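You operate a simulated robot arm through the tools that you are given. There is no shell and no other tool. Be economical: measure what you need, move in short steps, check, and stop when the job is done.

Carry out the task below with a simulated two-armed robot. There is one attempt and no reset: what you move stays moved.

Task
Put the white packet marked "59" from the top of the teal table on the top of the steel table and the white packet labelled "26" on the top of the blue table. Take the cream card on the top of the teal table and put it away on the top of the long table. Do these in any order. Set down upright: cream card.

Only the result counts: the job must be done as asked and must still hold three seconds after the hand-in. Knocking over, shifting, dropping, spilling or breaking anything else fails it.

Robot
Two 7-joint arms with two-finger grippers on one trunk, on a base that drives. Base frame: it is fixed to the floor where the robot stands at the start and does not move with it; the origin is under the middle of the robot, x ahead of it, y to its left, z up. Readings come in cm, degrees, newtons and seconds.
The left shoulder is at the start at [7.8, 15.1, 98.8], the right one opposite. With the tool pointing down near the work surface each hand reaches from about 10 to 78 cm from the robot's upright axis, wherever it stands, measured 20 degrees to its own side. Places, roughly: top of the blue table [-130, -220, 90]; top of the long table [70, -290, 80]; top of the steel table [70, 120, 90]. Payload 2.54 kg a hand.
The TCP of each hand is the grasp point between the finger pads, 3 cm short of the fingertips. In the tool frame z runs along the fingers and y along their closing line. Largest opening 11.6 cm; the body of the gripper starts 9.5 cm behind the TCP.
Orientation is told as [roll, pitch, yaw] about the base's x, y, z axes, in that order, counted from this pose: with the fingers straight down and closing along the base's y, the tool's x points along the base's -x, its y along +y and its z along -z.

Tools
- The arms move only by the tool send_rows. It takes "left_moves", "right_moves" or both (then of equal length, played together; a hand with none holds still); each is one flat list of numbers, 7 for each row, row after row: the opening in per cent of the stroke, from 0 (shut) to 100 (fully open), then the shift along the base's x, y, z in cm, then the turn, a rotation vector about the base's x, y, z in degrees. In form: [gripper, tx, ty, tz, ax, ay, az, gripper, tx, ty, tz, ax, ay, az, ...]. A call has 1 to 10 rows; each row is the pose to reach, as a shift and turn from the pose commanded when the call began. A row lasts 0.2 s, in which the tool goes at most 5 cm and 8.6 degrees; a call with a longer step from one row to the next is refused whole, and so is a gripper value outside its range. A pose out of reach is approached as far as the arm can. The call stops where the force on the tool passes 40 N (or 10 N more than at its start, if that is more) or the arm is blocked; 0.2 s more then pass. Each finger travels about 7.2 cm/s and halts on what it meets, pressing with about 40 N; the grip force reading is that of the motor and also rises with nothing between the fingers. The clock runs only during rows and for 0.2 s after the last one: add rows that repeat a pose to give the fingers time. The reply holds the time, the measured pose of the TCP, the force on the tool along the base axes, the opening and the grip force, in the units named above and with some noise, with the torque about the TCP (base axes, N m) and any sound that the robot's microphone picked up, and new pictures: "views" is both (left out), scene, wrist or none (wrist: the cameras of the hands that moved).
- Cameras (640 x 400 px; columns grow to the right, rows downward): "scene" is now at [15.94, -1.24, 115.82]; the picture's right is [-0.12, -0.99, 0.00], its down [-0.06, 0.01, -1.00] and it looks along [0.99, -0.12, -0.06] (base axes); focal length 214 px, centre (320, 200). "left" rides on the left gripper at [6.9, 1.5, -12.2] in its tool frame; the picture's right is [-0.21, 0.98, 0.00], its down [-0.83, -0.18, -0.53] and it looks along [-0.52, -0.11, 0.85] (tool axes); focal length 251 px, centre (320, 200). "right" rides on the right gripper at [6.9, -1.5, -12.2] in its tool frame; the picture's right is [0.21, 0.98, 0.00], its down [-0.83, 0.18, -0.53] and it looks along [-0.52, 0.11, 0.85] (tool axes); focal length 251 px, centre (320, 200). There is no depth. A picture from a camera that has moved, and an enlarged one, comes with that camera's place and axes in the base frame and with its lens.
- raise_lower(by): slides the trunk up (or, below 0, down) by that many cm; the arms and the scene camera ride with it, the base frame stays. It gives what a move gives, with no picture.
- drive_base(legs): drives the robot by 1 to 6 legs, each [ahead, left, turn to the left] in cm, cm and degrees, along the robot's own axes; the way and the turn of a leg run together, so that a leg with both is an arc; at most 150 cm and 180 degrees a leg. The arms and the cameras ride along, it lands a little off, and it stops where it bumps. It gives what a move gives, and a new picture of the scene camera.
- turn_head(pan, tilt): turns the head with the scene camera to pan (to the left, within 80 degrees either way) and tilt (down, from -29 to 69), counted from straight ahead of the robot. It gives what a move gives, and a new picture of the scene camera.
- inspect(camera, box): a new picture of the part [left, top, right, bottom] of that camera's present view, enlarged. No time passes.
- sign_off(): hands the job in; it is judged then, once.

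Go step by step. Nothing tells you exact positions but the pictures and the camera data: compare them with the known pose of the tool, close in by small moves and look again before you grip or let go. The budget is 165 turns and 260 pictures, counting those below and the enlarged ones. Unless the task says otherwise, let go and move clear before handing in, and close with one line.

The tools are called after ">>>" by a JSON object that holds its "api" and its "payload". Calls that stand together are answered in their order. send_rows: Moves the arms, as the interface text tells. Its arguments: {"type":"object","properties":{"left_moves":{"type":"array","items":{"type":"number"}},"right_moves":{"type":"array","items":{"type":"number"}},"views":{"type":"string","enum":["both","scene","wrist","none"]}},"required":[]} The other tools are called the same way: raise_lower (by) slides the trunk up or down; drive_base (legs) drives the base; turn_head (pan, tilt) turns the head that bears the scene camera; inspect (camera, box) takes an enlarged picture of a part of a camera's view; sign_off () hands the job in.

At the start:

```text
time: 0.0
left_ee_pos: [40.82, 0.79, 118.8]
left_ee_rot: [0.0, 0.1, 0.0]
left_force: [-0.7, -0.3, -0.1]
left_wrist_torque: [0.01, 0.01, -0.02]
left_width: 11.58
left_grip_force: 0.1
right_ee_pos: [33.6, -34.57, 119.02]
right_ee_rot: [0.1, 0.0, 0.1]
right_force: [0.5, 0.5, -0.3]
right_wrist_torque: [0.02, -0.04, 0.02]
right_width: 11.61
right_grip_force: 0.1
trunk travel left (down, up): [-22.5, 6.4]
robot x, y, heading: [-0.02, -0.08, 0.1]
head pan, tilt: [-6.7, 3.5]
```

scene: 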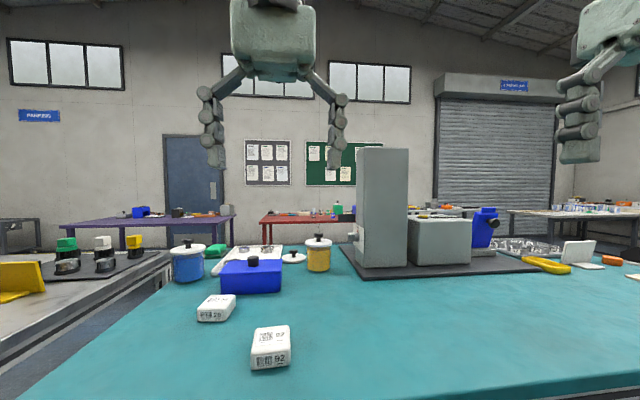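
right: 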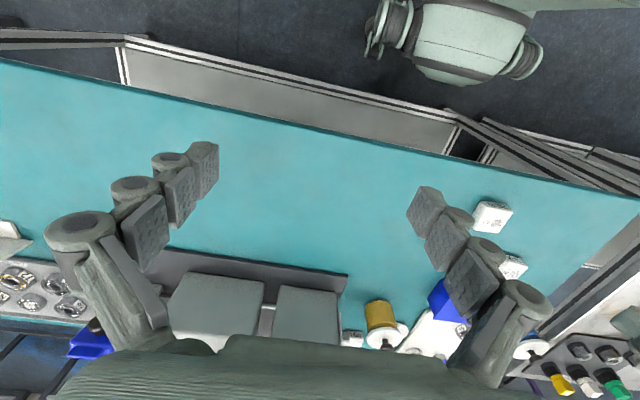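
left: 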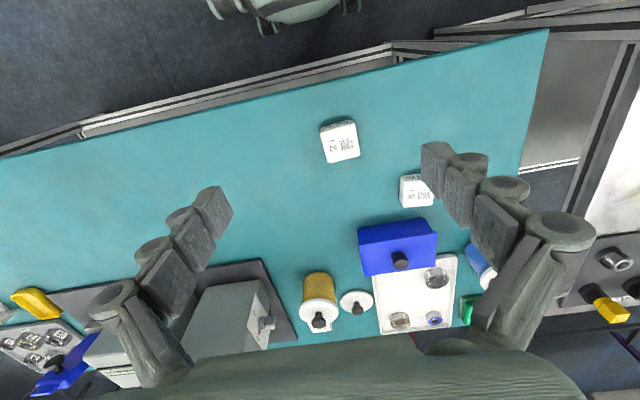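

I see a teal table ahead with two white packets near, a cream card at right maybe. Let me zoom in to read the labels.

>>> {"api": "inspect", "payload": {"camera": "scene", "box": [180, 280, 308, 380]}}

>>> {"api": "inspect", "payload": {"camera": "scene", "box": [480, 220, 640, 300]}}

>>> {"api": "turn_head", "payload": {"pan": -50, "tilt": 25}}

```text
4.00 times, centred on (244, 330) of scene
camera zoom: at [15.94, -1.24, 115.82], right [-0.12, -0.99, 0.0], down [-0.06, 0.01, -1.0], along [0.99, -0.12, -0.06], focal length 858 px, centre (624, -320)
```

zoom: 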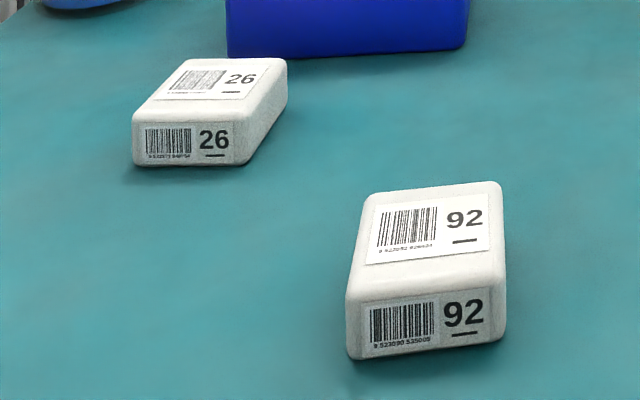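

```text
4.00 times, centred on (560, 260) of scene
camera zoom: at [15.94, -1.24, 115.82], right [-0.12, -0.99, 0.0], down [-0.06, 0.01, -1.0], along [0.99, -0.12, -0.06], focal length 858 px, centre (-640, -40)
```

zoom: 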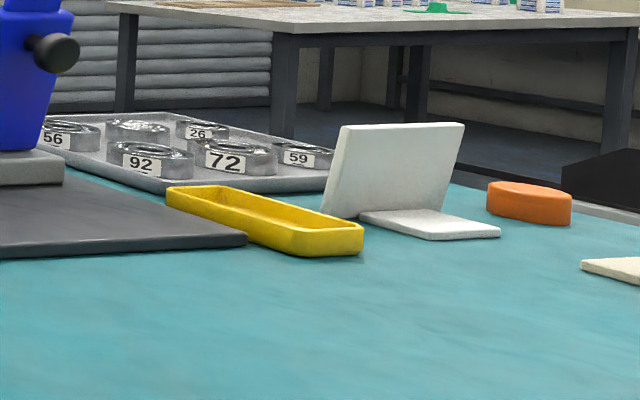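

```text
time: 1.1
left_ee_pos: [40.73, 0.84, 118.74]
left_ee_rot: [0.0, 0.0, 0.0]
left_force: [-0.3, 0.2, 0.1]
left_wrist_torque: [-0.01, -0.01, -0.02]
left_width: 11.61
left_grip_force: 0.0
right_ee_pos: [33.55, -34.5, 118.98]
right_ee_rot: [0.0, 0.0, 0.1]
right_force: [0.4, 0.6, 0.0]
right_wrist_torque: [-0.02, 0.0, 0.02]
right_width: 11.6
right_grip_force: 0.0
trunk travel left (down, up): [-22.5, 6.4]
robot x, y, heading: [0.16, 0.23, 0.2]
head pan, tilt: [-50.0, 25.0]
camera scene: at [12.8, -7.22, 112.35], right [-0.77, -0.64, 0.0], down [-0.27, 0.32, -0.91], along [0.58, -0.69, -0.42], focal length 214 px, centre (320, 200)
```

scene: 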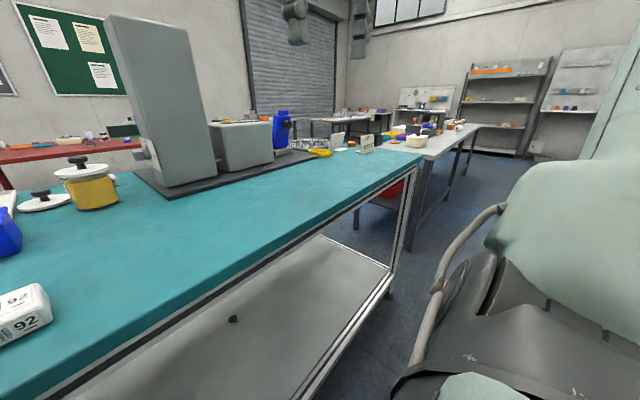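

The 26 packet is at left; the 92 packet is a distractor. I look closer at the far right end for cards and the 59.

>>> {"api": "inspect", "payload": {"camera": "scene", "box": [280, 100, 440, 200]}}

>>> {"api": "turn_head", "payload": {"pan": 15, "tilt": 25}}

```text
4.00 times, centred on (360, 150) of scene
camera zoom: at [12.8, -7.22, 112.35], right [-0.77, -0.64, 0.0], down [-0.27, 0.32, -0.91], along [0.58, -0.69, -0.42], focal length 858 px, centre (160, 400)
```

zoom: 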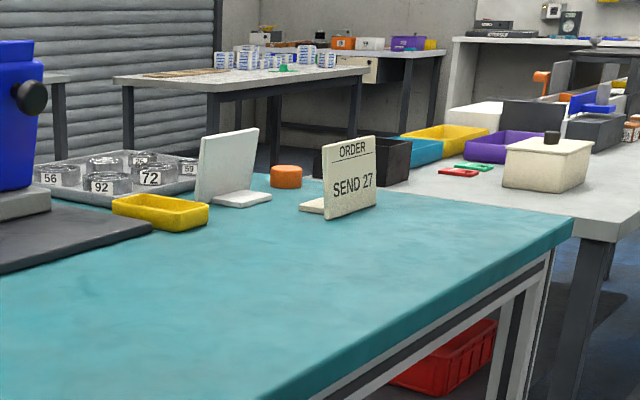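

```text
time: 2.5
left_ee_pos: [40.77, 0.85, 118.76]
left_ee_rot: [-0.1, 0.0, -0.1]
left_force: [1.1, -0.8, -0.7]
left_wrist_torque: [-0.02, 0.01, 0.0]
left_width: 11.59
left_grip_force: 0.1
right_ee_pos: [33.62, -34.54, 119.09]
right_ee_rot: [-0.1, 0.0, 0.0]
right_force: [-0.2, -0.3, -0.5]
right_wrist_torque: [-0.01, 0.04, -0.02]
right_width: 11.57
right_grip_force: 0.0
trunk travel left (down, up): [-22.5, 6.4]
robot x, y, heading: [-0.37, -0.06, -0.1]
head pan, tilt: [15.0, 25.0]
camera scene: at [15.77, 2.21, 112.34], right [0.26, -0.97, 0.0], down [-0.41, -0.11, -0.91], along [0.88, 0.23, -0.42], focal length 214 px, centre (320, 200)
```

scene: 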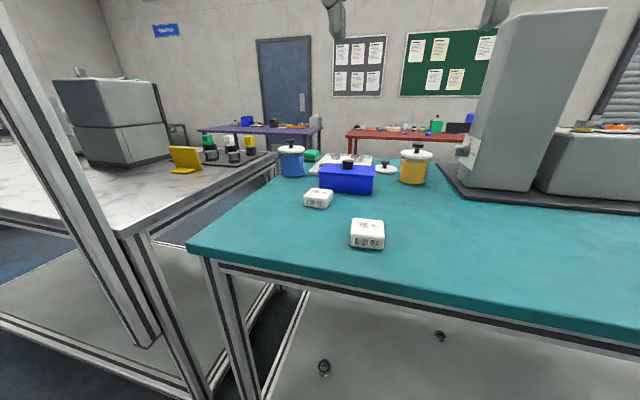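

The card reading "ORDER / SEND 27" is the cream one, at about [64,-103]; its printed text is not part of my task. The packet 26 is at about [66,16]; 59 isn't visible yet, so I drive right along the table and look.

>>> {"api": "drive_base", "payload": {"legs": [[0, -80, 0]]}}

>>> {"api": "turn_head", "payload": {"pan": 10, "tilt": 20}}

```text
time: 10.6
left_ee_pos: [40.96, -79.73, 118.69]
left_ee_rot: [0.0, 0.0, 0.3]
left_force: [0.3, 0.6, -0.3]
left_wrist_torque: [-0.03, 0.0, -0.02]
left_width: 11.57
left_grip_force: 0.0
right_ee_pos: [33.93, -115.04, 119.04]
right_ee_rot: [0.1, 0.0, 0.3]
right_force: [-0.5, 0.9, 0.3]
right_wrist_torque: [-0.02, 0.02, -0.04]
right_width: 11.58
right_grip_force: 0.0
trunk travel left (down, up): [-22.5, 6.4]
robot x, y, heading: [-0.01, -80.66, 0.5]
head pan, tilt: [15.0, 25.0]
camera scene: at [15.96, -78.49, 112.34], right [0.26, -0.96, 0.0], down [-0.41, -0.11, -0.91], along [0.87, 0.24, -0.42], focal length 214 px, centre (320, 200)
```

scene: 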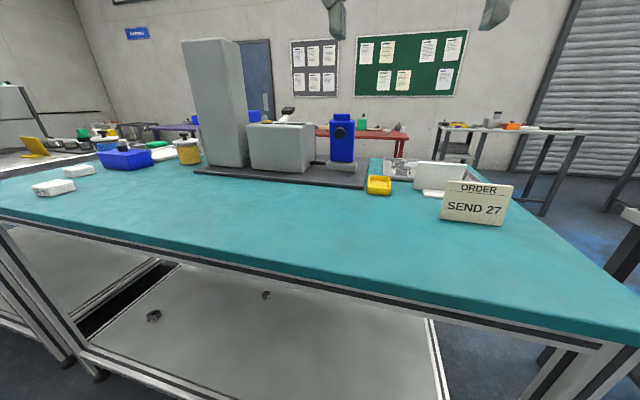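

```text
time: 11.3
left_ee_pos: [40.95, -79.83, 118.79]
left_ee_rot: [0.0, -0.1, 0.3]
left_force: [-0.1, -0.3, 0.5]
left_wrist_torque: [-0.02, 0.01, -0.01]
left_width: 11.6
left_grip_force: 0.0
right_ee_pos: [33.9, -115.17, 118.98]
right_ee_rot: [0.0, -0.1, 0.2]
right_force: [0.3, -0.6, -0.6]
right_wrist_torque: [0.0, -0.03, 0.01]
right_width: 11.57
right_grip_force: 0.0
trunk travel left (down, up): [-22.5, 6.4]
robot x, y, heading: [-0.09, -80.64, 0.4]
head pan, tilt: [10.0, 20.0]
camera scene: at [16.24, -79.25, 113.15], right [0.18, -0.98, 0.0], down [-0.34, -0.06, -0.94], along [0.92, 0.17, -0.34], focal length 214 px, centre (320, 200)
```

scene: 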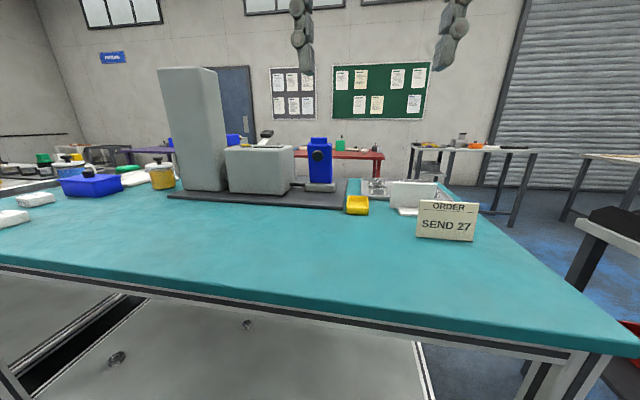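

The cream card stands at roughly x 62, y -93 to -105, about 10 cm tall. I bring the right hand above it, turning the fingers to close along x.

>>> {"api": "send_rows", "payload": {"right_moves": [100, 3, 1.6, 0, 0, 0, 8.5, 100, 6, 3.2, 0, 0, 0, 17, 100, 9, 4.8, 0, 0, 0, 25.5, 100, 12, 6.4, 0, 0, 0, 34, 100, 15, 8, 0, 0, 0, 42.5, 100, 18, 9.6, 0, 0, 0, 51, 100, 21, 11.2, 0, 0, 0, 59.5, 100, 24, 12.8, 0, 0, 0, 68, 100, 27, 14.4, 0, 0, 0, 76.5, 100, 28, 16, 0, 0, 0, 85]}}

```text
time: 13.3
left_ee_pos: [40.11, -79.85, 118.59]
left_ee_rot: [0.7, 1.0, -1.4]
left_force: [-4.4, 4.5, -2.7]
left_wrist_torque: [0.09, -0.04, -0.33]
left_width: 11.13
left_grip_force: 0.1
right_ee_pos: [41.7, -90.33, 106.82]
right_ee_rot: [-0.2, -1.4, 71.5]
right_force: [4.6, -4.0, 3.5]
right_wrist_torque: [0.67, 0.63, -0.11]
right_width: 11.58
right_grip_force: 0.2
right hand out of reach, approached as far as the arm can: row 3, 4, 5, 6, 7, 8, 9
trunk travel left (down, up): [-22.5, 6.4]
robot x, y, heading: [0.22, -80.86, 0.3]
head pan, tilt: [10.0, 20.0]
stopped in row 9 (left hand): the force on the tool passed its limit at 56 N (the readings are from after the stop); the commanded pose is now the measured one
camera scene: at [16.24, -79.25, 113.15], right [0.18, -0.98, 0.0], down [-0.34, -0.06, -0.94], along [0.92, 0.17, -0.34], focal length 214 px, centre (320, 200)
camera right: at [40.69, -97.44, 118.87], right [-0.99, 0.11, -0.01], down [0.08, 0.83, 0.55], along [0.07, 0.55, -0.83], focal length 251 px, centre (320, 200)
```

scene: 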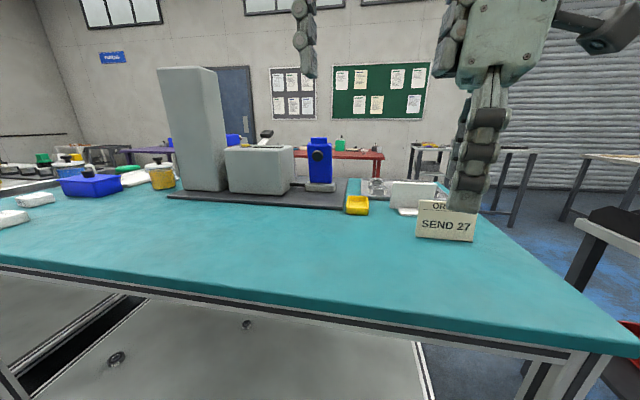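
right: 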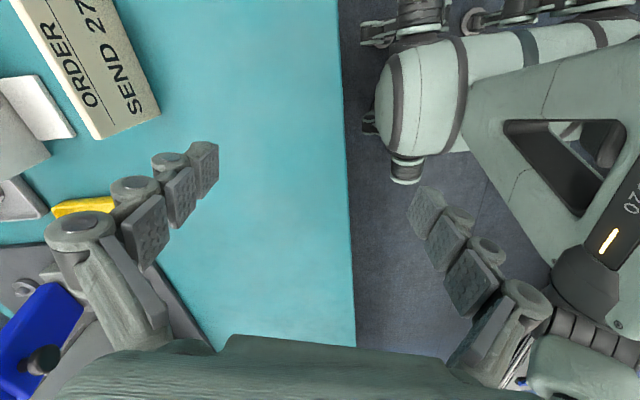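

The hands brushed each other; I move the left hand away to the left and pull the right back to the right at the same time.

>>> {"api": "send_rows", "payload": {"left_moves": [100, -1, 4, 0, 0, 0, 0, 100, -2, 8, 0, 0, 0, 0, 100, -3, 12, 0, 0, 0, 0, 100, -4, 16, 0, 0, 0, 0, 100, -5, 20, 0, 0, 0, 0, 100, -6, 24, 0, 0, 0, 0], "right_moves": [100, 0, -3, 0, 0, 0, 0, 100, 2, -6, 0, 0, 0, 0, 100, 5, -7, 0, 0, 0, 4, 100, 8, -8, 0, 0, 0, 8, 100, 11, -8.5, 0, 0, 0, 12, 100, 14, -9, 0, 0, 0, 18]}}

```text
time: 14.7
left_ee_pos: [35.38, -57.11, 116.92]
left_ee_rot: [0.5, 0.8, -1.2]
left_force: [0.7, 0.0, -0.3]
left_wrist_torque: [-0.01, 0.02, -0.03]
left_width: 11.59
left_grip_force: 0.1
left hand out of reach, approached as far as the arm can: row 6
right_ee_pos: [34.33, -89.53, 104.28]
right_ee_rot: [-0.7, -0.8, 87.7]
right_force: [-0.8, -0.2, -0.4]
right_wrist_torque: [0.01, 0.02, 0.02]
right_width: 11.59
right_grip_force: 0.0
right hand out of reach, approached as far as the arm can: row 1, 2, 3, 4, 5, 6
trunk travel left (down, up): [-22.5, 6.4]
robot x, y, heading: [0.2, -80.37, 0.2]
head pan, tilt: [10.0, 20.0]
camera scene: at [16.26, -79.21, 113.15], right [0.18, -0.98, 0.0], down [-0.34, -0.06, -0.94], along [0.92, 0.17, -0.34], focal length 214 px, centre (320, 200)
camera right: at [35.49, -96.51, 116.46], right [-0.98, -0.18, -0.02], down [-0.16, 0.82, 0.54], along [-0.08, 0.54, -0.84], focal length 251 px, centre (320, 200)
camera left: at [28.76, -55.54, 129.18], right [0.24, 0.97, 0.01], down [0.83, -0.21, 0.52], along [0.51, -0.12, -0.85], focal length 251 px, centre (320, 200)
```

scene: 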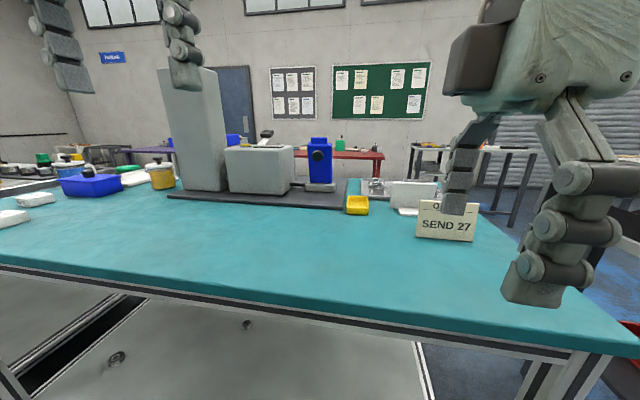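
right: 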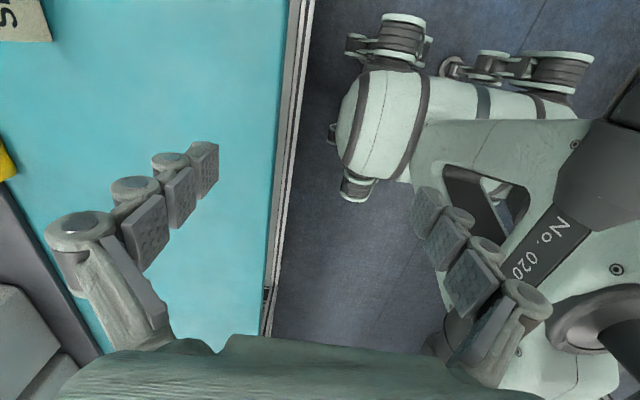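
left: 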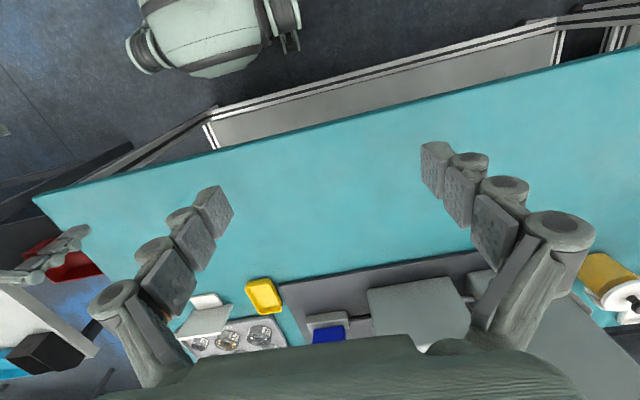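

Turning the wrist this way runs out of reach, so I turn it back and try the other direction.

>>> {"api": "send_rows", "payload": {"right_moves": [100, 0, -2, 1, 0, 0, -8.5, 100, 0, -4, 2, 0, 0, -17, 100, 0, -6, 3, 0, 0, -25.5, 100, 0, -8, 4, 0, 0, -34, 100, 0, -10, 5, 0, 0, -42.5, 100, 0, -12, 6, 0, 0, -51, 100, 0, -14, 6, 0, 0, -59.5, 100, 0, -16, 6, 0, 0, -68, 100, 0, -18, 6, 0, 0, -76.5, 100, 0, -20, 6, 0, 0, -85], "views": "none"}}

>>> {"api": "send_rows", "payload": {"right_moves": [100, 1, 1, 0, 0, 0, -8.5, 100, 3, 2, 0, 0, 0, -17, 100, 5, 3, 0, 0, 0, -25.5, 100, 7, 4, 0, 0, 0, -34, 100, 9, 5, 0, 0, 0, -42.5, 100, 11, 6, 0, 0, 0, -51, 100, 13, 7, 0, 0, 0, -59.5, 100, 15, 8, 0, 0, 0, -68, 100, 17, 9, 0, 0, 0, -76.5, 100, 19, 9, 0, 0, 0, -85]}}

```text
time: 16.9
left_ee_pos: [35.42, -57.29, 116.83]
left_ee_rot: [0.5, 0.9, -1.4]
left_force: [-0.7, -0.2, -0.7]
left_wrist_torque: [-0.03, 0.0, 0.03]
left_width: 11.6
left_grip_force: 0.1
right_ee_pos: [34.48, -109.43, 110.07]
right_ee_rot: [-0.1, -1.2, 4.5]
right_force: [0.7, -0.4, 0.9]
right_wrist_torque: [0.01, 0.0, -0.01]
right_width: 11.58
right_grip_force: 0.0
trunk travel left (down, up): [-22.5, 6.4]
robot x, y, heading: [0.5, -80.21, -0.1]
head pan, tilt: [10.0, 20.0]
```

```text
time: 19.1
left_ee_pos: [35.39, -57.19, 116.88]
left_ee_rot: [0.5, 0.8, -1.3]
left_force: [0.1, 0.7, 0.5]
left_wrist_torque: [0.01, 0.05, 0.03]
left_width: 11.6
left_grip_force: 0.0
right_ee_pos: [53.55, -100.39, 109.88]
right_ee_rot: [-0.3, -1.2, -80.4]
right_force: [0.3, 0.2, -0.3]
right_wrist_torque: [0.0, 0.03, -0.01]
right_width: 11.6
right_grip_force: 0.2
trunk travel left (down, up): [-22.5, 6.4]
robot x, y, heading: [0.19, -80.56, 0.3]
head pan, tilt: [10.0, 20.0]
camera scene: at [16.29, -79.27, 113.14], right [0.18, -0.98, 0.0], down [-0.34, -0.06, -0.94], along [0.92, 0.17, -0.34], focal length 214 px, centre (320, 200)
camera right: at [51.02, -93.5, 122.05], right [0.93, 0.37, -0.01], down [0.32, -0.77, 0.55], along [0.2, -0.51, -0.84], focal length 251 px, centre (320, 200)
```

scene: 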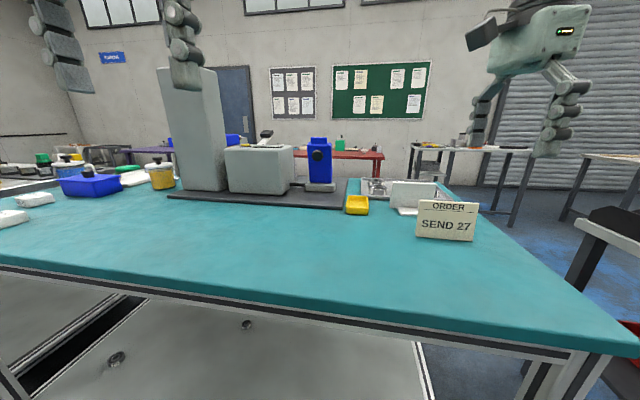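
right: 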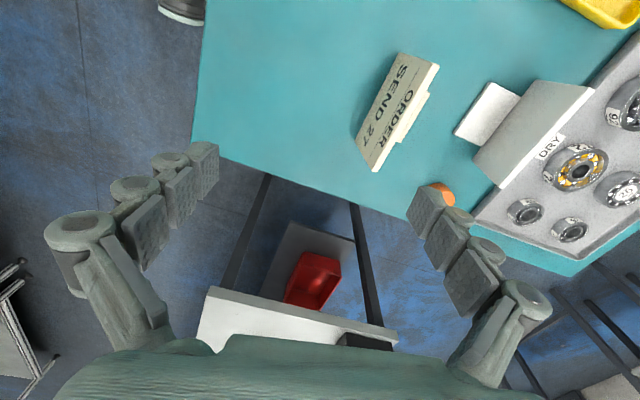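

The other turn works: the card top runs along y from -92 to -103 at x≈61.4, z≈98, leaning back about 9°. I move above it, aligned with its lean.

>>> {"api": "send_rows", "payload": {"right_moves": [80, 3, 1, 0, 0, 3, -3, 60, 6, 2, -2, 0, 7, -6, 60, 8.2, 2.9, -5, 0, 10, -9.6, 60, 8.2, 2.9, -5.9, 0, 10, -9.6]}}

```text
time: 20.1
left_ee_pos: [35.38, -57.18, 116.79]
left_ee_rot: [0.6, 0.8, -1.2]
left_force: [0.3, -0.2, 0.3]
left_wrist_torque: [-0.01, -0.03, 0.0]
left_width: 11.61
left_grip_force: 0.1
right_ee_pos: [56.71, -101.11, 101.62]
right_ee_rot: [-10.1, -0.4, -89.9]
right_force: [0.2, 1.1, -0.3]
right_wrist_torque: [-0.04, 0.04, -0.04]
right_width: 6.93
right_grip_force: 0.0
right hand out of reach, approached as far as the arm can: row 1, 2, 3, 4
trunk travel left (down, up): [-22.5, 6.4]
robot x, y, heading: [0.36, -80.79, 0.4]
head pan, tilt: [10.0, 20.0]
camera scene: at [16.24, -79.25, 113.15], right [0.18, -0.98, 0.0], down [-0.34, -0.06, -0.94], along [0.92, 0.17, -0.34], focal length 214 px, centre (320, 200)
camera right: at [57.39, -94.14, 113.91], right [0.96, 0.22, -0.17], down [0.27, -0.82, 0.5], along [-0.03, -0.53, -0.85], focal length 251 px, centre (320, 200)
```

scene: 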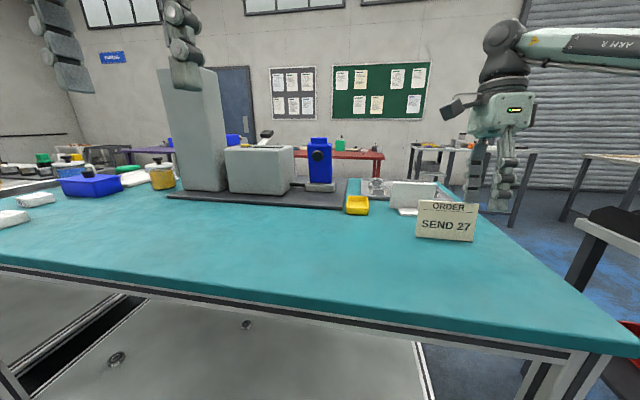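
right: 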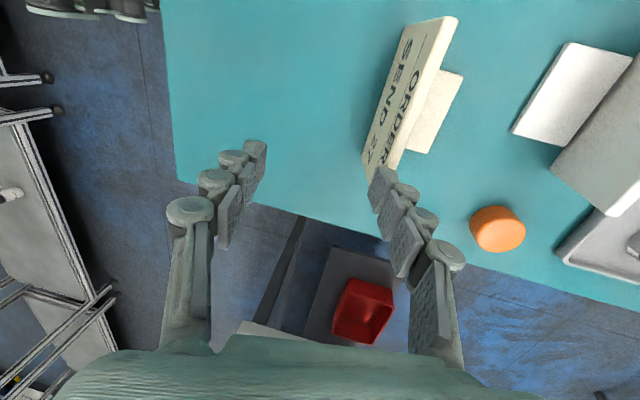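

The hand is at its reach limit, so I raise the trunk and drive a little closer, the fingers passing above the card.

>>> {"api": "raise_lower", "payload": {"by": 6}}

>>> {"api": "drive_base", "payload": {"legs": [[8, 1, 0]]}}

>>> {"api": "inspect", "payload": {"camera": "right", "box": [0, 0, 640, 400]}}

```text
time: 21.1
left_ee_pos: [35.38, -57.14, 122.88]
left_ee_rot: [0.5, 0.7, -1.3]
left_force: [0.3, -0.2, -1.2]
left_wrist_torque: [0.02, -0.02, 0.0]
left_width: 11.59
left_grip_force: 0.1
right_ee_pos: [56.78, -101.19, 107.5]
right_ee_rot: [-10.2, -0.3, -89.9]
right_force: [0.0, 0.6, -1.2]
right_wrist_torque: [0.01, 0.02, 0.03]
right_width: 6.95
right_grip_force: 0.1
trunk travel left (down, up): [-28.5, 0.4]
robot x, y, heading: [0.31, -80.43, 0.4]
head pan, tilt: [10.0, 20.0]
```

```text
time: 22.3
left_ee_pos: [43.54, -56.17, 122.75]
left_ee_rot: [0.5, 0.8, -1.5]
left_force: [0.1, 0.2, 0.2]
left_wrist_torque: [0.01, 0.0, 0.01]
left_width: 11.58
left_grip_force: 0.0
right_ee_pos: [64.72, -100.15, 107.57]
right_ee_rot: [-10.1, -0.2, -90.1]
right_force: [-0.9, 0.5, 0.2]
right_wrist_torque: [0.01, -0.01, -0.04]
right_width: 6.98
right_grip_force: 0.0
trunk travel left (down, up): [-28.5, 0.4]
robot x, y, heading: [8.24, -79.41, 0.3]
head pan, tilt: [10.0, 20.0]
stopped in leg 1: the robot was blocked; the commanded pose is now the measured one
camera scene: at [24.3, -78.14, 119.16], right [0.18, -0.98, 0.0], down [-0.34, -0.06, -0.94], along [0.93, 0.16, -0.34], focal length 214 px, centre (320, 200)
```

scene: 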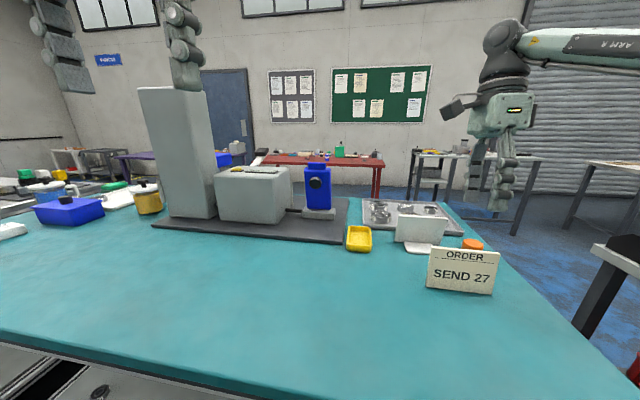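

```text
1.00 times, centred on (320, 200) of right (not enlarged: the box is as wide or as high as the picture)
camera zoom: at [65.41, -93.19, 119.92], right [0.96, 0.21, -0.17], down [0.27, -0.82, 0.5], along [-0.04, -0.52, -0.85], focal length 251 px, centre (320, 200)
```

zoom: 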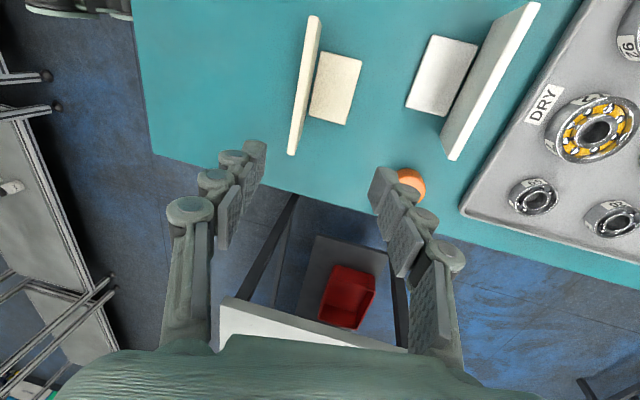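

Hand is now behind and above the card; its top edge is at x≈60.8, centre y≈-97.2. I shift over it and go partly down.

>>> {"api": "send_rows", "payload": {"right_moves": [60, -2, 2.95, 0, 0, 0, 0, 60, -2.6, 2.95, -3, 0, 0, 0, 60, -3.2, 2.95, -7, 0, 0, 0, 60, -3.2, 2.95, -7, 0, 0, 0]}}

```text
time: 23.3
left_ee_pos: [43.67, -56.03, 122.89]
left_ee_rot: [0.6, 1.0, -1.4]
left_force: [0.5, 0.5, 0.4]
left_wrist_torque: [0.01, -0.05, 0.0]
left_width: 11.61
left_grip_force: 0.2
right_ee_pos: [61.6, -97.17, 100.54]
right_ee_rot: [-10.1, -0.2, -90.2]
right_force: [0.2, 0.3, -0.3]
right_wrist_torque: [0.02, -0.03, -0.01]
right_width: 6.94
right_grip_force: 0.1
trunk travel left (down, up): [-28.5, 0.4]
robot x, y, heading: [8.14, -79.98, 0.5]
head pan, tilt: [10.0, 20.0]
camera scene: at [24.37, -78.15, 119.15], right [0.18, -0.98, 0.0], down [-0.34, -0.06, -0.94], along [0.93, 0.16, -0.34], focal length 214 px, centre (320, 200)
camera right: at [62.27, -90.21, 112.86], right [0.96, 0.21, -0.17], down [0.27, -0.82, 0.5], along [-0.04, -0.53, -0.85], focal length 251 px, centre (320, 200)
```

scene: 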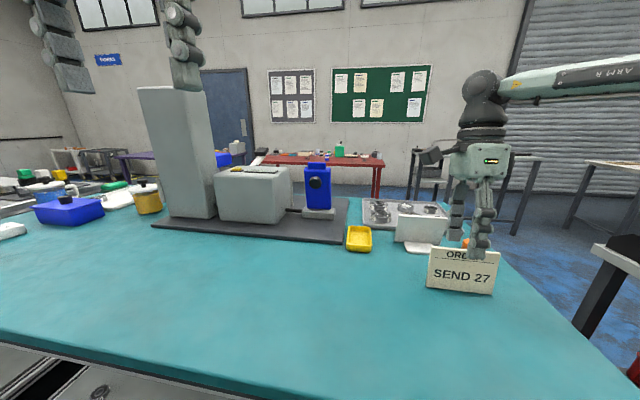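
right: 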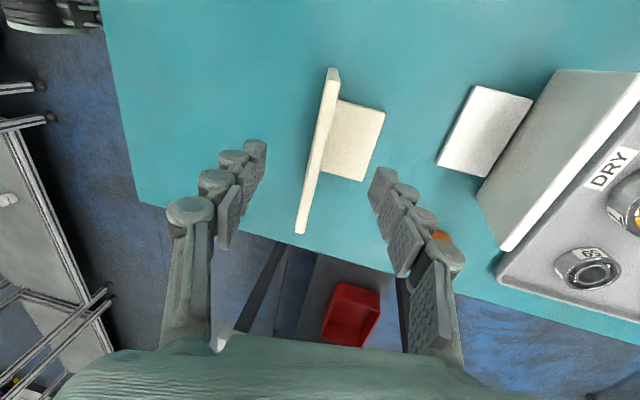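

The panel sits between the fingers. Down and close.

>>> {"api": "send_rows", "payload": {"right_moves": [60, -0.4, 0, -2.5, 0, 0, 0, 60, -0.95, 0, -5.5, 0, 0, 0, 40, -0.95, 0, -5.5, 0, 0, 0, 20, -0.95, 0, -5.5, 0, 0, 0, 0, -0.95, 0, -5.5, 0, 0, 0, 0, -0.95, 0, -5.5, 0, 0, 0, 0, -0.95, 0, -5.5, 0, 0, 0, 0, -0.95, 0, -5.5, 0, 0, 0]}}

```text
time: 25.1
left_ee_pos: [43.61, -56.04, 122.81]
left_ee_rot: [0.6, 0.8, -1.5]
left_force: [0.3, -0.1, 1.0]
left_wrist_torque: [0.0, 0.02, 0.03]
left_width: 11.61
left_grip_force: 0.2
right_ee_pos: [60.67, -97.32, 95.18]
right_ee_rot: [-10.0, -0.3, -90.1]
right_force: [3.0, -1.2, 5.4]
right_wrist_torque: [-0.04, -0.31, -0.03]
right_width: 0.69
right_grip_force: 34.5
trunk travel left (down, up): [-28.5, 0.4]
robot x, y, heading: [8.38, -79.56, 0.4]
head pan, tilt: [10.0, 20.0]
camera scene: at [24.34, -78.13, 119.16], right [0.18, -0.98, 0.0], down [-0.34, -0.06, -0.94], along [0.93, 0.16, -0.34], focal length 214 px, centre (320, 200)
camera right: at [61.28, -90.26, 107.5], right [0.96, 0.21, -0.17], down [0.27, -0.82, 0.5], along [-0.04, -0.53, -0.85], focal length 251 px, centre (320, 200)
```

scene: 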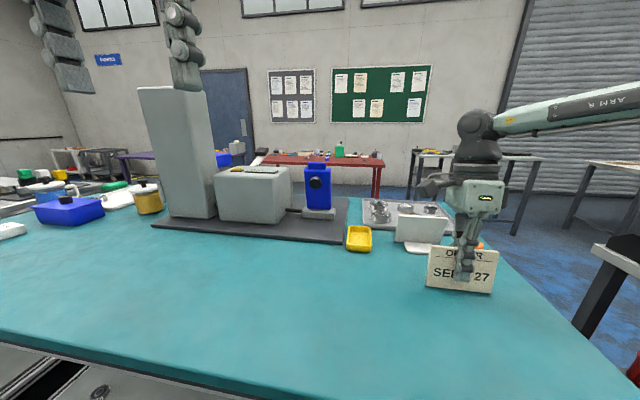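
right: 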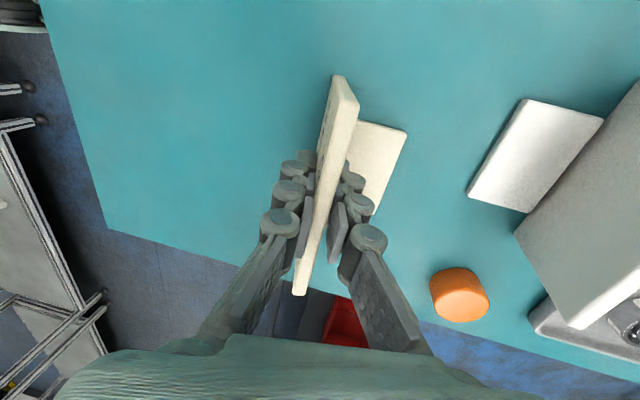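

Card gripped (0.7 cm, 34 N). Lift it and bring it back toward me.

>>> {"api": "send_rows", "payload": {"right_moves": [0, 0, 0, 2, 0, 0, 0, 0, 0, 0, 4, 0, 0, 0, 0, -2, 0, 6, 0, 0, 0, 0, -5, -1, 7, 0, 0, 0, 0, -8, -2, 8, 0, 0, 0, 0, -11, -3, 8, 0, 0, 0, 0, -14, -4, 8, 0, 0, 0, 0, -17, -5, 8, 0, 0, 0]}}

```text
time: 26.9
left_ee_pos: [43.63, -56.23, 122.93]
left_ee_rot: [0.5, 0.7, -1.5]
left_force: [0.0, 0.7, 1.3]
left_wrist_torque: [0.02, 0.03, 0.04]
left_width: 11.6
left_grip_force: 0.0
right_ee_pos: [43.69, -102.19, 103.05]
right_ee_rot: [-10.1, -0.3, -90.1]
right_force: [-1.3, -0.6, -0.2]
right_wrist_torque: [0.0, 0.04, 0.0]
right_width: 0.66
right_grip_force: 35.0
trunk travel left (down, up): [-28.5, 0.4]
robot x, y, heading: [8.41, -79.64, 0.3]
head pan, tilt: [10.0, 20.0]
camera scene: at [24.32, -78.17, 119.16], right [0.18, -0.98, 0.0], down [-0.34, -0.06, -0.94], along [0.93, 0.16, -0.34], focal length 214 px, centre (320, 200)
camera right: at [44.29, -95.22, 115.41], right [0.96, 0.21, -0.17], down [0.27, -0.82, 0.5], along [-0.04, -0.53, -0.85], focal length 251 px, centre (320, 200)
```

scene: 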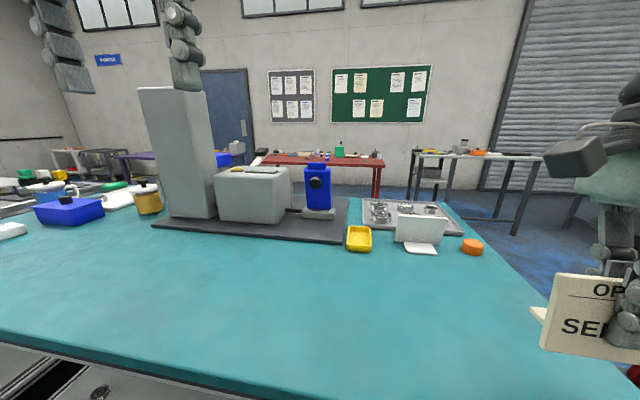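
right: 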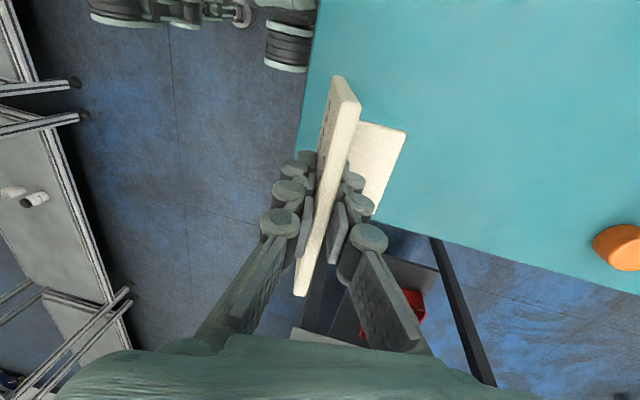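

Card is in hand. I back off, drive right, and look toward the long table.

>>> {"api": "drive_base", "payload": {"legs": [[-12, 0, 0], [0, -60, 0]]}}

>>> {"api": "turn_head", "payload": {"pan": -50, "tilt": 25}}

>>> {"api": "turn_head", "payload": {"pan": 35, "tilt": 15}}

```text
time: 34.0
left_ee_pos: [31.8, -116.06, 122.76]
left_ee_rot: [0.4, 0.9, -1.7]
left_force: [0.1, 0.0, 0.0]
left_wrist_torque: [0.02, 0.0, -0.01]
left_width: 11.6
left_grip_force: 0.1
right_ee_pos: [31.69, -162.12, 103.23]
right_ee_rot: [-10.1, -0.3, -90.4]
right_force: [0.4, 0.8, 0.1]
right_wrist_torque: [0.03, 0.0, -0.03]
right_width: 0.65
right_grip_force: 34.9
trunk travel left (down, up): [-28.5, 0.4]
robot x, y, heading: [-3.8, -139.23, -0.4]
head pan, tilt: [10.0, 20.0]
camera scene: at [12.39, -137.98, 119.15], right [0.17, -0.99, 0.0], down [-0.34, -0.06, -0.94], along [0.93, 0.16, -0.34], focal length 214 px, centre (320, 200)
```

scene: 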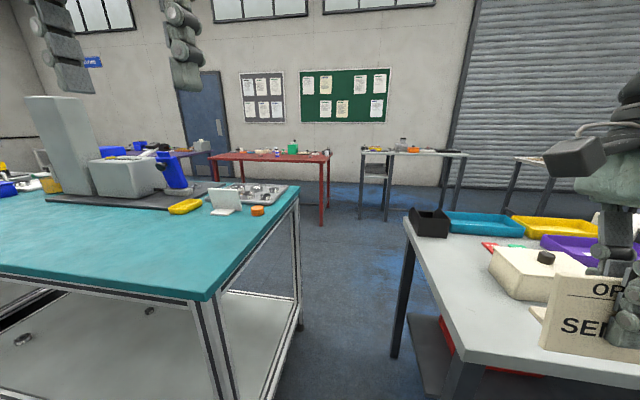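

```text
time: 35.3
left_ee_pos: [31.73, -116.1, 122.89]
left_ee_rot: [0.5, 0.9, -1.7]
left_force: [-0.2, 0.6, 0.3]
left_wrist_torque: [0.03, 0.01, 0.0]
left_width: 11.6
left_grip_force: 0.2
right_ee_pos: [31.73, -162.01, 102.96]
right_ee_rot: [-10.0, -0.4, -90.3]
right_force: [0.4, 0.6, -1.3]
right_wrist_torque: [-0.02, 0.02, 0.02]
right_width: 0.65
right_grip_force: 34.5
trunk travel left (down, up): [-28.5, 0.4]
robot x, y, heading: [-3.79, -139.55, 0.3]
head pan, tilt: [-50.0, 25.0]
camera scene: at [9.12, -146.63, 118.34], right [-0.77, -0.64, 0.0], down [-0.27, 0.32, -0.91], along [0.58, -0.7, -0.42], focal length 214 px, centre (320, 200)
```

scene: 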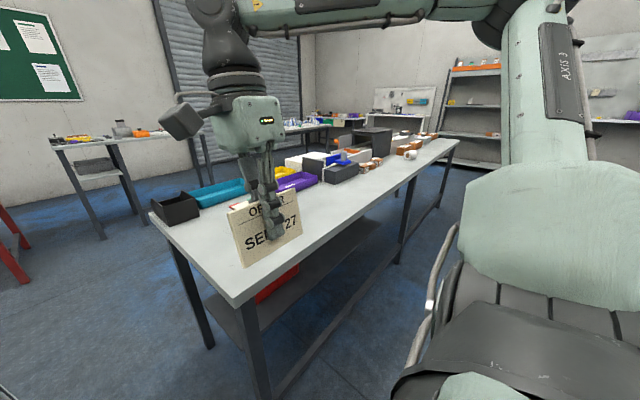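

```text
time: 36.9
left_ee_pos: [31.7, -115.99, 122.94]
left_ee_rot: [0.6, 0.9, -1.7]
left_force: [0.6, 0.1, -1.3]
left_wrist_torque: [-0.01, -0.02, -0.01]
left_width: 11.61
left_grip_force: 0.0
right_ee_pos: [31.72, -162.0, 103.08]
right_ee_rot: [-10.0, -0.3, -90.4]
right_force: [0.9, -0.3, -0.1]
right_wrist_torque: [0.01, 0.01, 0.02]
right_width: 0.68
right_grip_force: 34.9
trunk travel left (down, up): [-28.5, 0.4]
robot x, y, heading: [-3.39, -139.33, -0.4]
head pan, tilt: [35.0, 15.0]
camera scene: at [10.88, -134.23, 119.96], right [0.57, -0.82, 0.0], down [-0.21, -0.15, -0.97], along [0.79, 0.55, -0.26], focal length 214 px, centre (320, 200)
```

scene: 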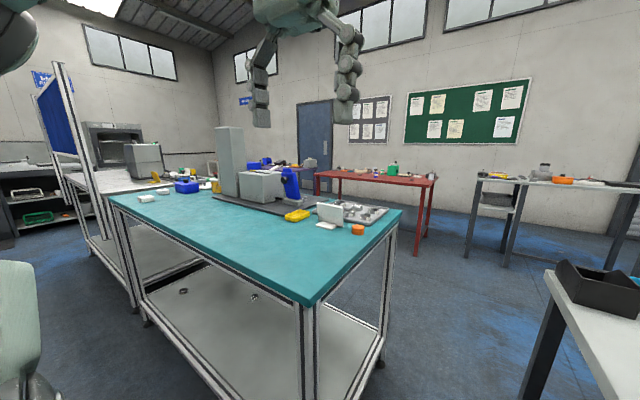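

The long table's near edge is at x≈42, starting at y≈-160, with a clear strip in front of the white box. I drive a bit further right.

>>> {"api": "turn_head", "payload": {"pan": -35, "tilt": 35}}

>>> {"api": "drive_base", "payload": {"legs": [[0, -18, 0]]}}

>>> {"api": "send_rows", "payload": {"right_moves": [0, 3, 0, 0, 0, 0, 0, 0, 6, 0, 0, 0, 0, 0, 0, 9, 0, -1, 0, 0, 0, 0, 12, 0, -2, 0, 0, 0, 0, 15, 0, -3, 0, 0, 0, 0, 17, 0, -4, 0, 0, 0]}}

```text
time: 38.3
left_ee_pos: [31.78, -116.09, 122.66]
left_ee_rot: [0.6, 0.9, -1.7]
left_force: [0.5, 1.0, 0.7]
left_wrist_torque: [0.0, -0.02, -0.01]
left_width: 11.58
left_grip_force: 0.0
right_ee_pos: [31.66, -162.12, 103.1]
right_ee_rot: [-10.1, -0.3, -90.3]
right_force: [0.7, -0.9, -0.8]
right_wrist_torque: [0.0, 0.0, 0.01]
right_width: 0.67
right_grip_force: 34.9
trunk travel left (down, up): [-28.5, 0.4]
robot x, y, heading: [-3.71, -139.28, 0.1]
head pan, tilt: [-35.0, 35.0]
camera scene: at [10.42, -144.62, 116.77], right [-0.58, -0.82, 0.0], down [-0.47, 0.33, -0.82], along [0.67, -0.47, -0.57], focal length 214 px, centre (320, 200)
```

scene: 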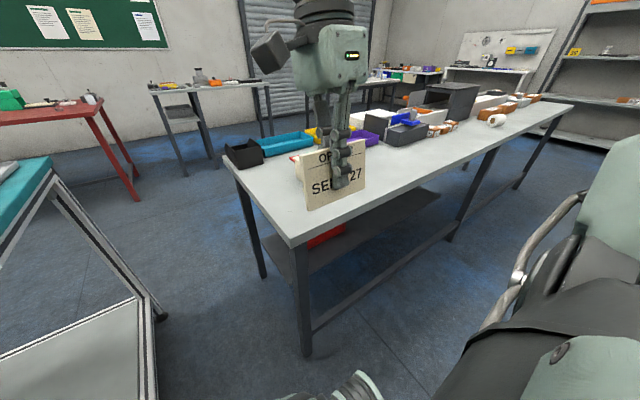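

```text
time: 40.7
left_ee_pos: [31.7, -134.19, 122.91]
left_ee_rot: [0.5, 0.9, -1.6]
left_force: [0.8, -0.3, -0.5]
left_wrist_torque: [0.0, 0.05, 0.03]
left_width: 11.6
left_grip_force: 0.1
right_ee_pos: [31.66, -180.32, 103.07]
right_ee_rot: [-10.2, -0.3, -90.3]
right_force: [-0.6, 0.5, -0.2]
right_wrist_torque: [0.02, 0.01, -0.01]
right_width: 0.68
right_grip_force: 34.8
trunk travel left (down, up): [-28.5, 0.4]
robot x, y, heading: [-3.61, -157.35, -0.1]
head pan, tilt: [-35.0, 35.0]
camera scene: at [10.36, -162.81, 116.76], right [-0.58, -0.82, 0.0], down [-0.47, 0.33, -0.82], along [0.67, -0.47, -0.57], focal length 214 px, centre (320, 200)
```

scene: 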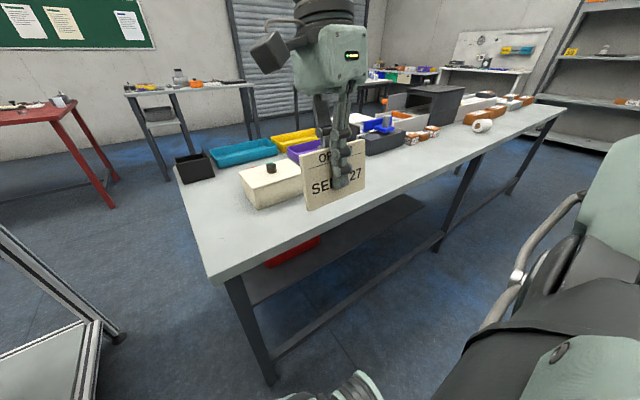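

```text
time: 42.1
left_ee_pos: [31.71, -134.19, 122.78]
left_ee_rot: [0.5, 1.0, -1.7]
left_force: [-0.3, 0.9, 0.4]
left_wrist_torque: [-0.02, 0.04, 0.0]
left_width: 11.58
left_grip_force: 0.1
right_ee_pos: [48.65, -180.18, 99.04]
right_ee_rot: [-10.2, -0.3, -90.3]
right_force: [0.0, -0.2, -0.2]
right_wrist_torque: [0.01, 0.0, -0.01]
right_width: 0.67
right_grip_force: 34.7
trunk travel left (down, up): [-28.5, 0.4]
robot x, y, heading: [-3.94, -157.87, -0.4]
head pan, tilt: [-35.0, 35.0]
camera scene: at [10.4, -162.79, 116.76], right [-0.58, -0.82, 0.0], down [-0.47, 0.33, -0.82], along [0.67, -0.47, -0.57], focal length 214 px, centre (320, 200)
camera right: at [49.33, -173.21, 111.32], right [0.96, 0.21, -0.17], down [0.27, -0.82, 0.5], along [-0.04, -0.53, -0.85], focal length 251 px, centre (320, 200)
```

scene: 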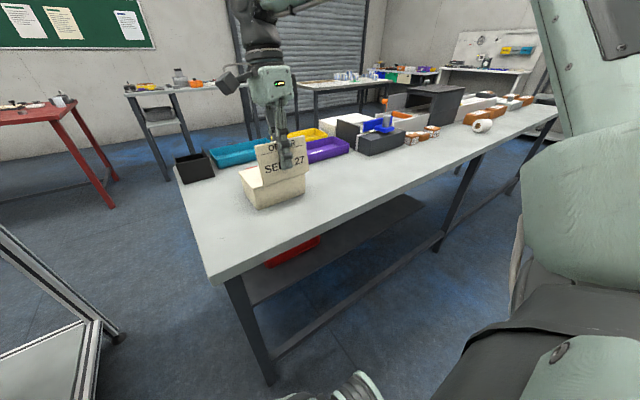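
right: 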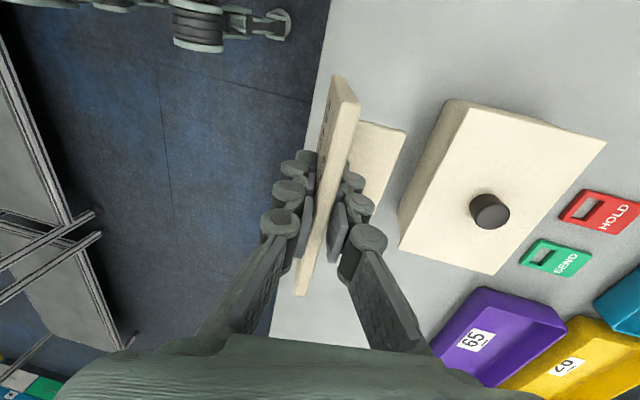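

Table edge is at x≈44.4, box front at ≈60. I shift slightly forward and left and go down to just above contact.

>>> {"api": "send_rows", "payload": {"right_moves": [0, 1.5, 3, -2, 0, 0, 0, 0, 2.5, 5, -5, 0, 0, 0, 0, 2.5, 5, -8, 0, 0, 0, 0, 2.5, 5, -10.5, 0, 0, 0, 0, 2.5, 5, -10.5, 0, 0, 0]}}

>>> {"api": "inspect", "payload": {"camera": "scene", "box": [170, 110, 330, 240]}}

```text
time: 43.3
left_ee_pos: [31.73, -134.19, 122.78]
left_ee_rot: [0.5, 0.7, -1.8]
left_force: [-1.1, -0.2, 0.5]
left_wrist_torque: [0.02, 0.01, 0.01]
left_width: 11.58
left_grip_force: 0.1
right_ee_pos: [51.05, -175.34, 88.55]
right_ee_rot: [-10.2, -0.3, -90.4]
right_force: [0.1, -0.3, -0.7]
right_wrist_torque: [0.04, -0.03, 0.01]
right_width: 0.68
right_grip_force: 35.1
trunk travel left (down, up): [-28.5, 0.4]
robot x, y, heading: [-3.64, -157.19, -0.0]
head pan, tilt: [-35.0, 35.0]
camera scene: at [10.35, -162.78, 116.77], right [-0.58, -0.82, 0.0], down [-0.47, 0.33, -0.82], along [0.67, -0.47, -0.57], focal length 214 px, centre (320, 200)
camera right: at [51.77, -168.23, 100.82], right [0.96, 0.21, -0.17], down [0.27, -0.83, 0.5], along [-0.04, -0.53, -0.85], focal length 251 px, centre (320, 200)
```

scene: 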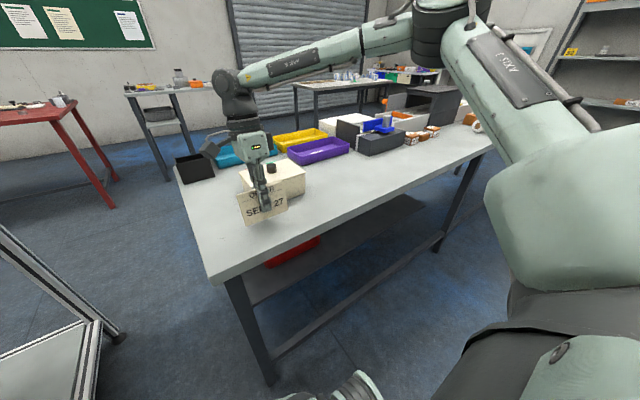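
right: 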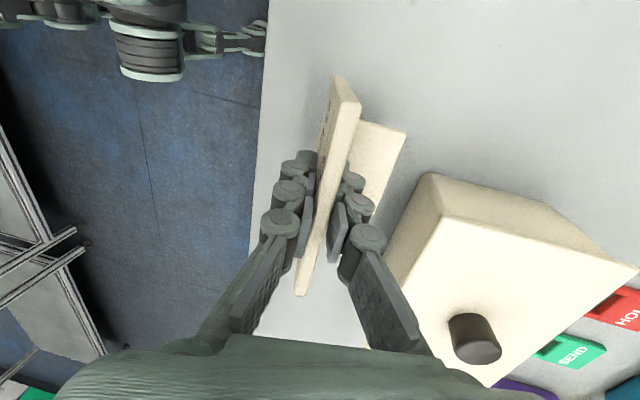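

```text
3.08 times, centred on (250, 175) of scene
camera zoom: at [10.35, -162.78, 116.77], right [-0.58, -0.82, 0.0], down [-0.47, 0.33, -0.82], along [0.67, -0.47, -0.57], focal length 660 px, centre (535, 277)
```

zoom: 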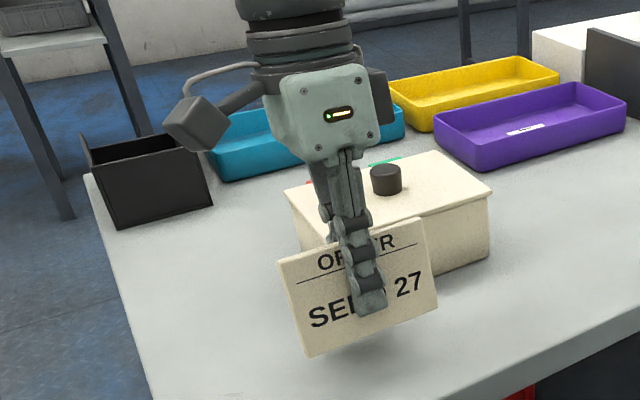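

Still slightly above the table. Move 1.5 cm toward me for finger clearance and down in small steps.

>>> {"api": "send_rows", "payload": {"right_moves": [0, -1.5, 0, 0, 0, 0, 0, 0, -1.5, 0, -0.7, 0, 0, 0, 0, -1.5, 0, -1.2, 0, 0, 0, 0, -1.5, 0, -1.6, 0, 0, 0], "views": "none"}}

>>> {"api": "inspect", "payload": {"camera": "scene", "box": [210, 150, 310, 240]}}

```text
time: 44.3
left_ee_pos: [31.69, -134.13, 122.68]
left_ee_rot: [0.4, 0.8, -1.7]
left_force: [0.0, 0.5, 0.2]
left_wrist_torque: [0.04, 0.02, -0.03]
left_width: 11.61
left_grip_force: 0.0
right_ee_pos: [49.59, -175.33, 86.89]
right_ee_rot: [-10.1, -0.2, -90.4]
right_force: [0.3, 0.4, -0.9]
right_wrist_torque: [0.02, -0.01, 0.01]
right_width: 0.68
right_grip_force: 34.6
trunk travel left (down, up): [-28.5, 0.4]
robot x, y, heading: [-3.67, -157.4, -0.2]
head pan, tilt: [-35.0, 35.0]
```

```text
4.44 times, centred on (260, 195) of scene
camera zoom: at [10.37, -162.79, 116.76], right [-0.58, -0.82, 0.0], down [-0.47, 0.33, -0.82], along [0.67, -0.47, -0.57], focal length 953 px, centre (587, 222)
```

zoom: 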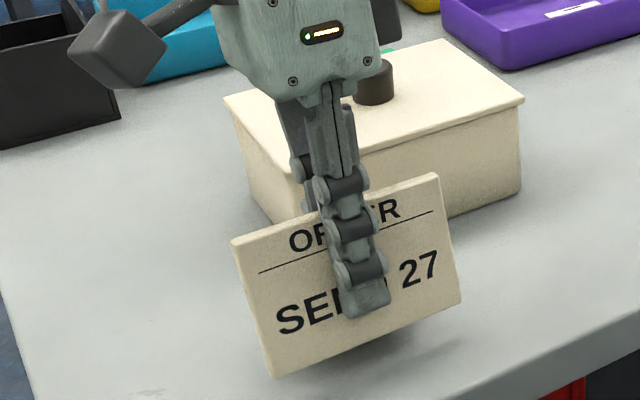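

>>> {"api": "send_rows", "payload": {"right_moves": [0, 0, 0, -0.4, 0, 0, 0, 0, 0, 0, -0.8, 0, 0, 0, 0, 0, 0, -0.8, 0, 0, 0], "views": "none"}}

>>> {"api": "send_rows", "payload": {"right_moves": [0, 0, 0, -0.4, 0, 0, 0, 0, 0, 0, -0.4, 0, 0, 0], "views": "none"}}

>>> {"api": "inspect", "payload": {"camera": "scene", "box": [210, 150, 310, 240]}}

```text
time: 45.1
left_ee_pos: [31.71, -134.11, 122.91]
left_ee_rot: [0.5, 1.0, -1.6]
left_force: [-0.1, -0.2, -0.1]
left_wrist_torque: [-0.01, 0.01, 0.02]
left_width: 11.57
left_grip_force: 0.1
right_ee_pos: [49.56, -175.29, 86.22]
right_ee_rot: [-10.0, -0.4, -90.3]
right_force: [1.1, 0.3, -1.4]
right_wrist_torque: [-0.03, 0.0, 0.02]
right_width: 0.68
right_grip_force: 35.1
trunk travel left (down, up): [-28.5, 0.4]
robot x, y, heading: [-3.43, -157.37, 0.1]
head pan, tilt: [-35.0, 35.0]
```

```text
time: 45.7
left_ee_pos: [31.76, -134.19, 122.86]
left_ee_rot: [0.5, 1.0, -1.7]
left_force: [0.7, 0.0, -1.5]
left_wrist_torque: [-0.01, 0.02, -0.02]
left_width: 11.61
left_grip_force: 0.0
right_ee_pos: [49.57, -175.25, 85.77]
right_ee_rot: [-10.1, -0.3, -90.3]
right_force: [0.0, 0.2, -0.3]
right_wrist_torque: [0.0, 0.0, -0.01]
right_width: 0.67
right_grip_force: 34.6
trunk travel left (down, up): [-28.5, 0.4]
robot x, y, heading: [-3.7, -157.23, 0.2]
head pan, tilt: [-35.0, 35.0]
```

```text
4.44 times, centred on (260, 195) of scene
camera zoom: at [10.36, -162.78, 116.77], right [-0.58, -0.82, 0.0], down [-0.47, 0.33, -0.82], along [0.67, -0.47, -0.57], focal length 953 px, centre (587, 222)
```

zoom: 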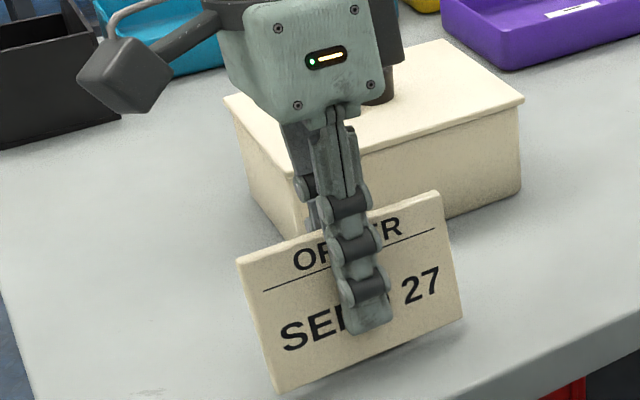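

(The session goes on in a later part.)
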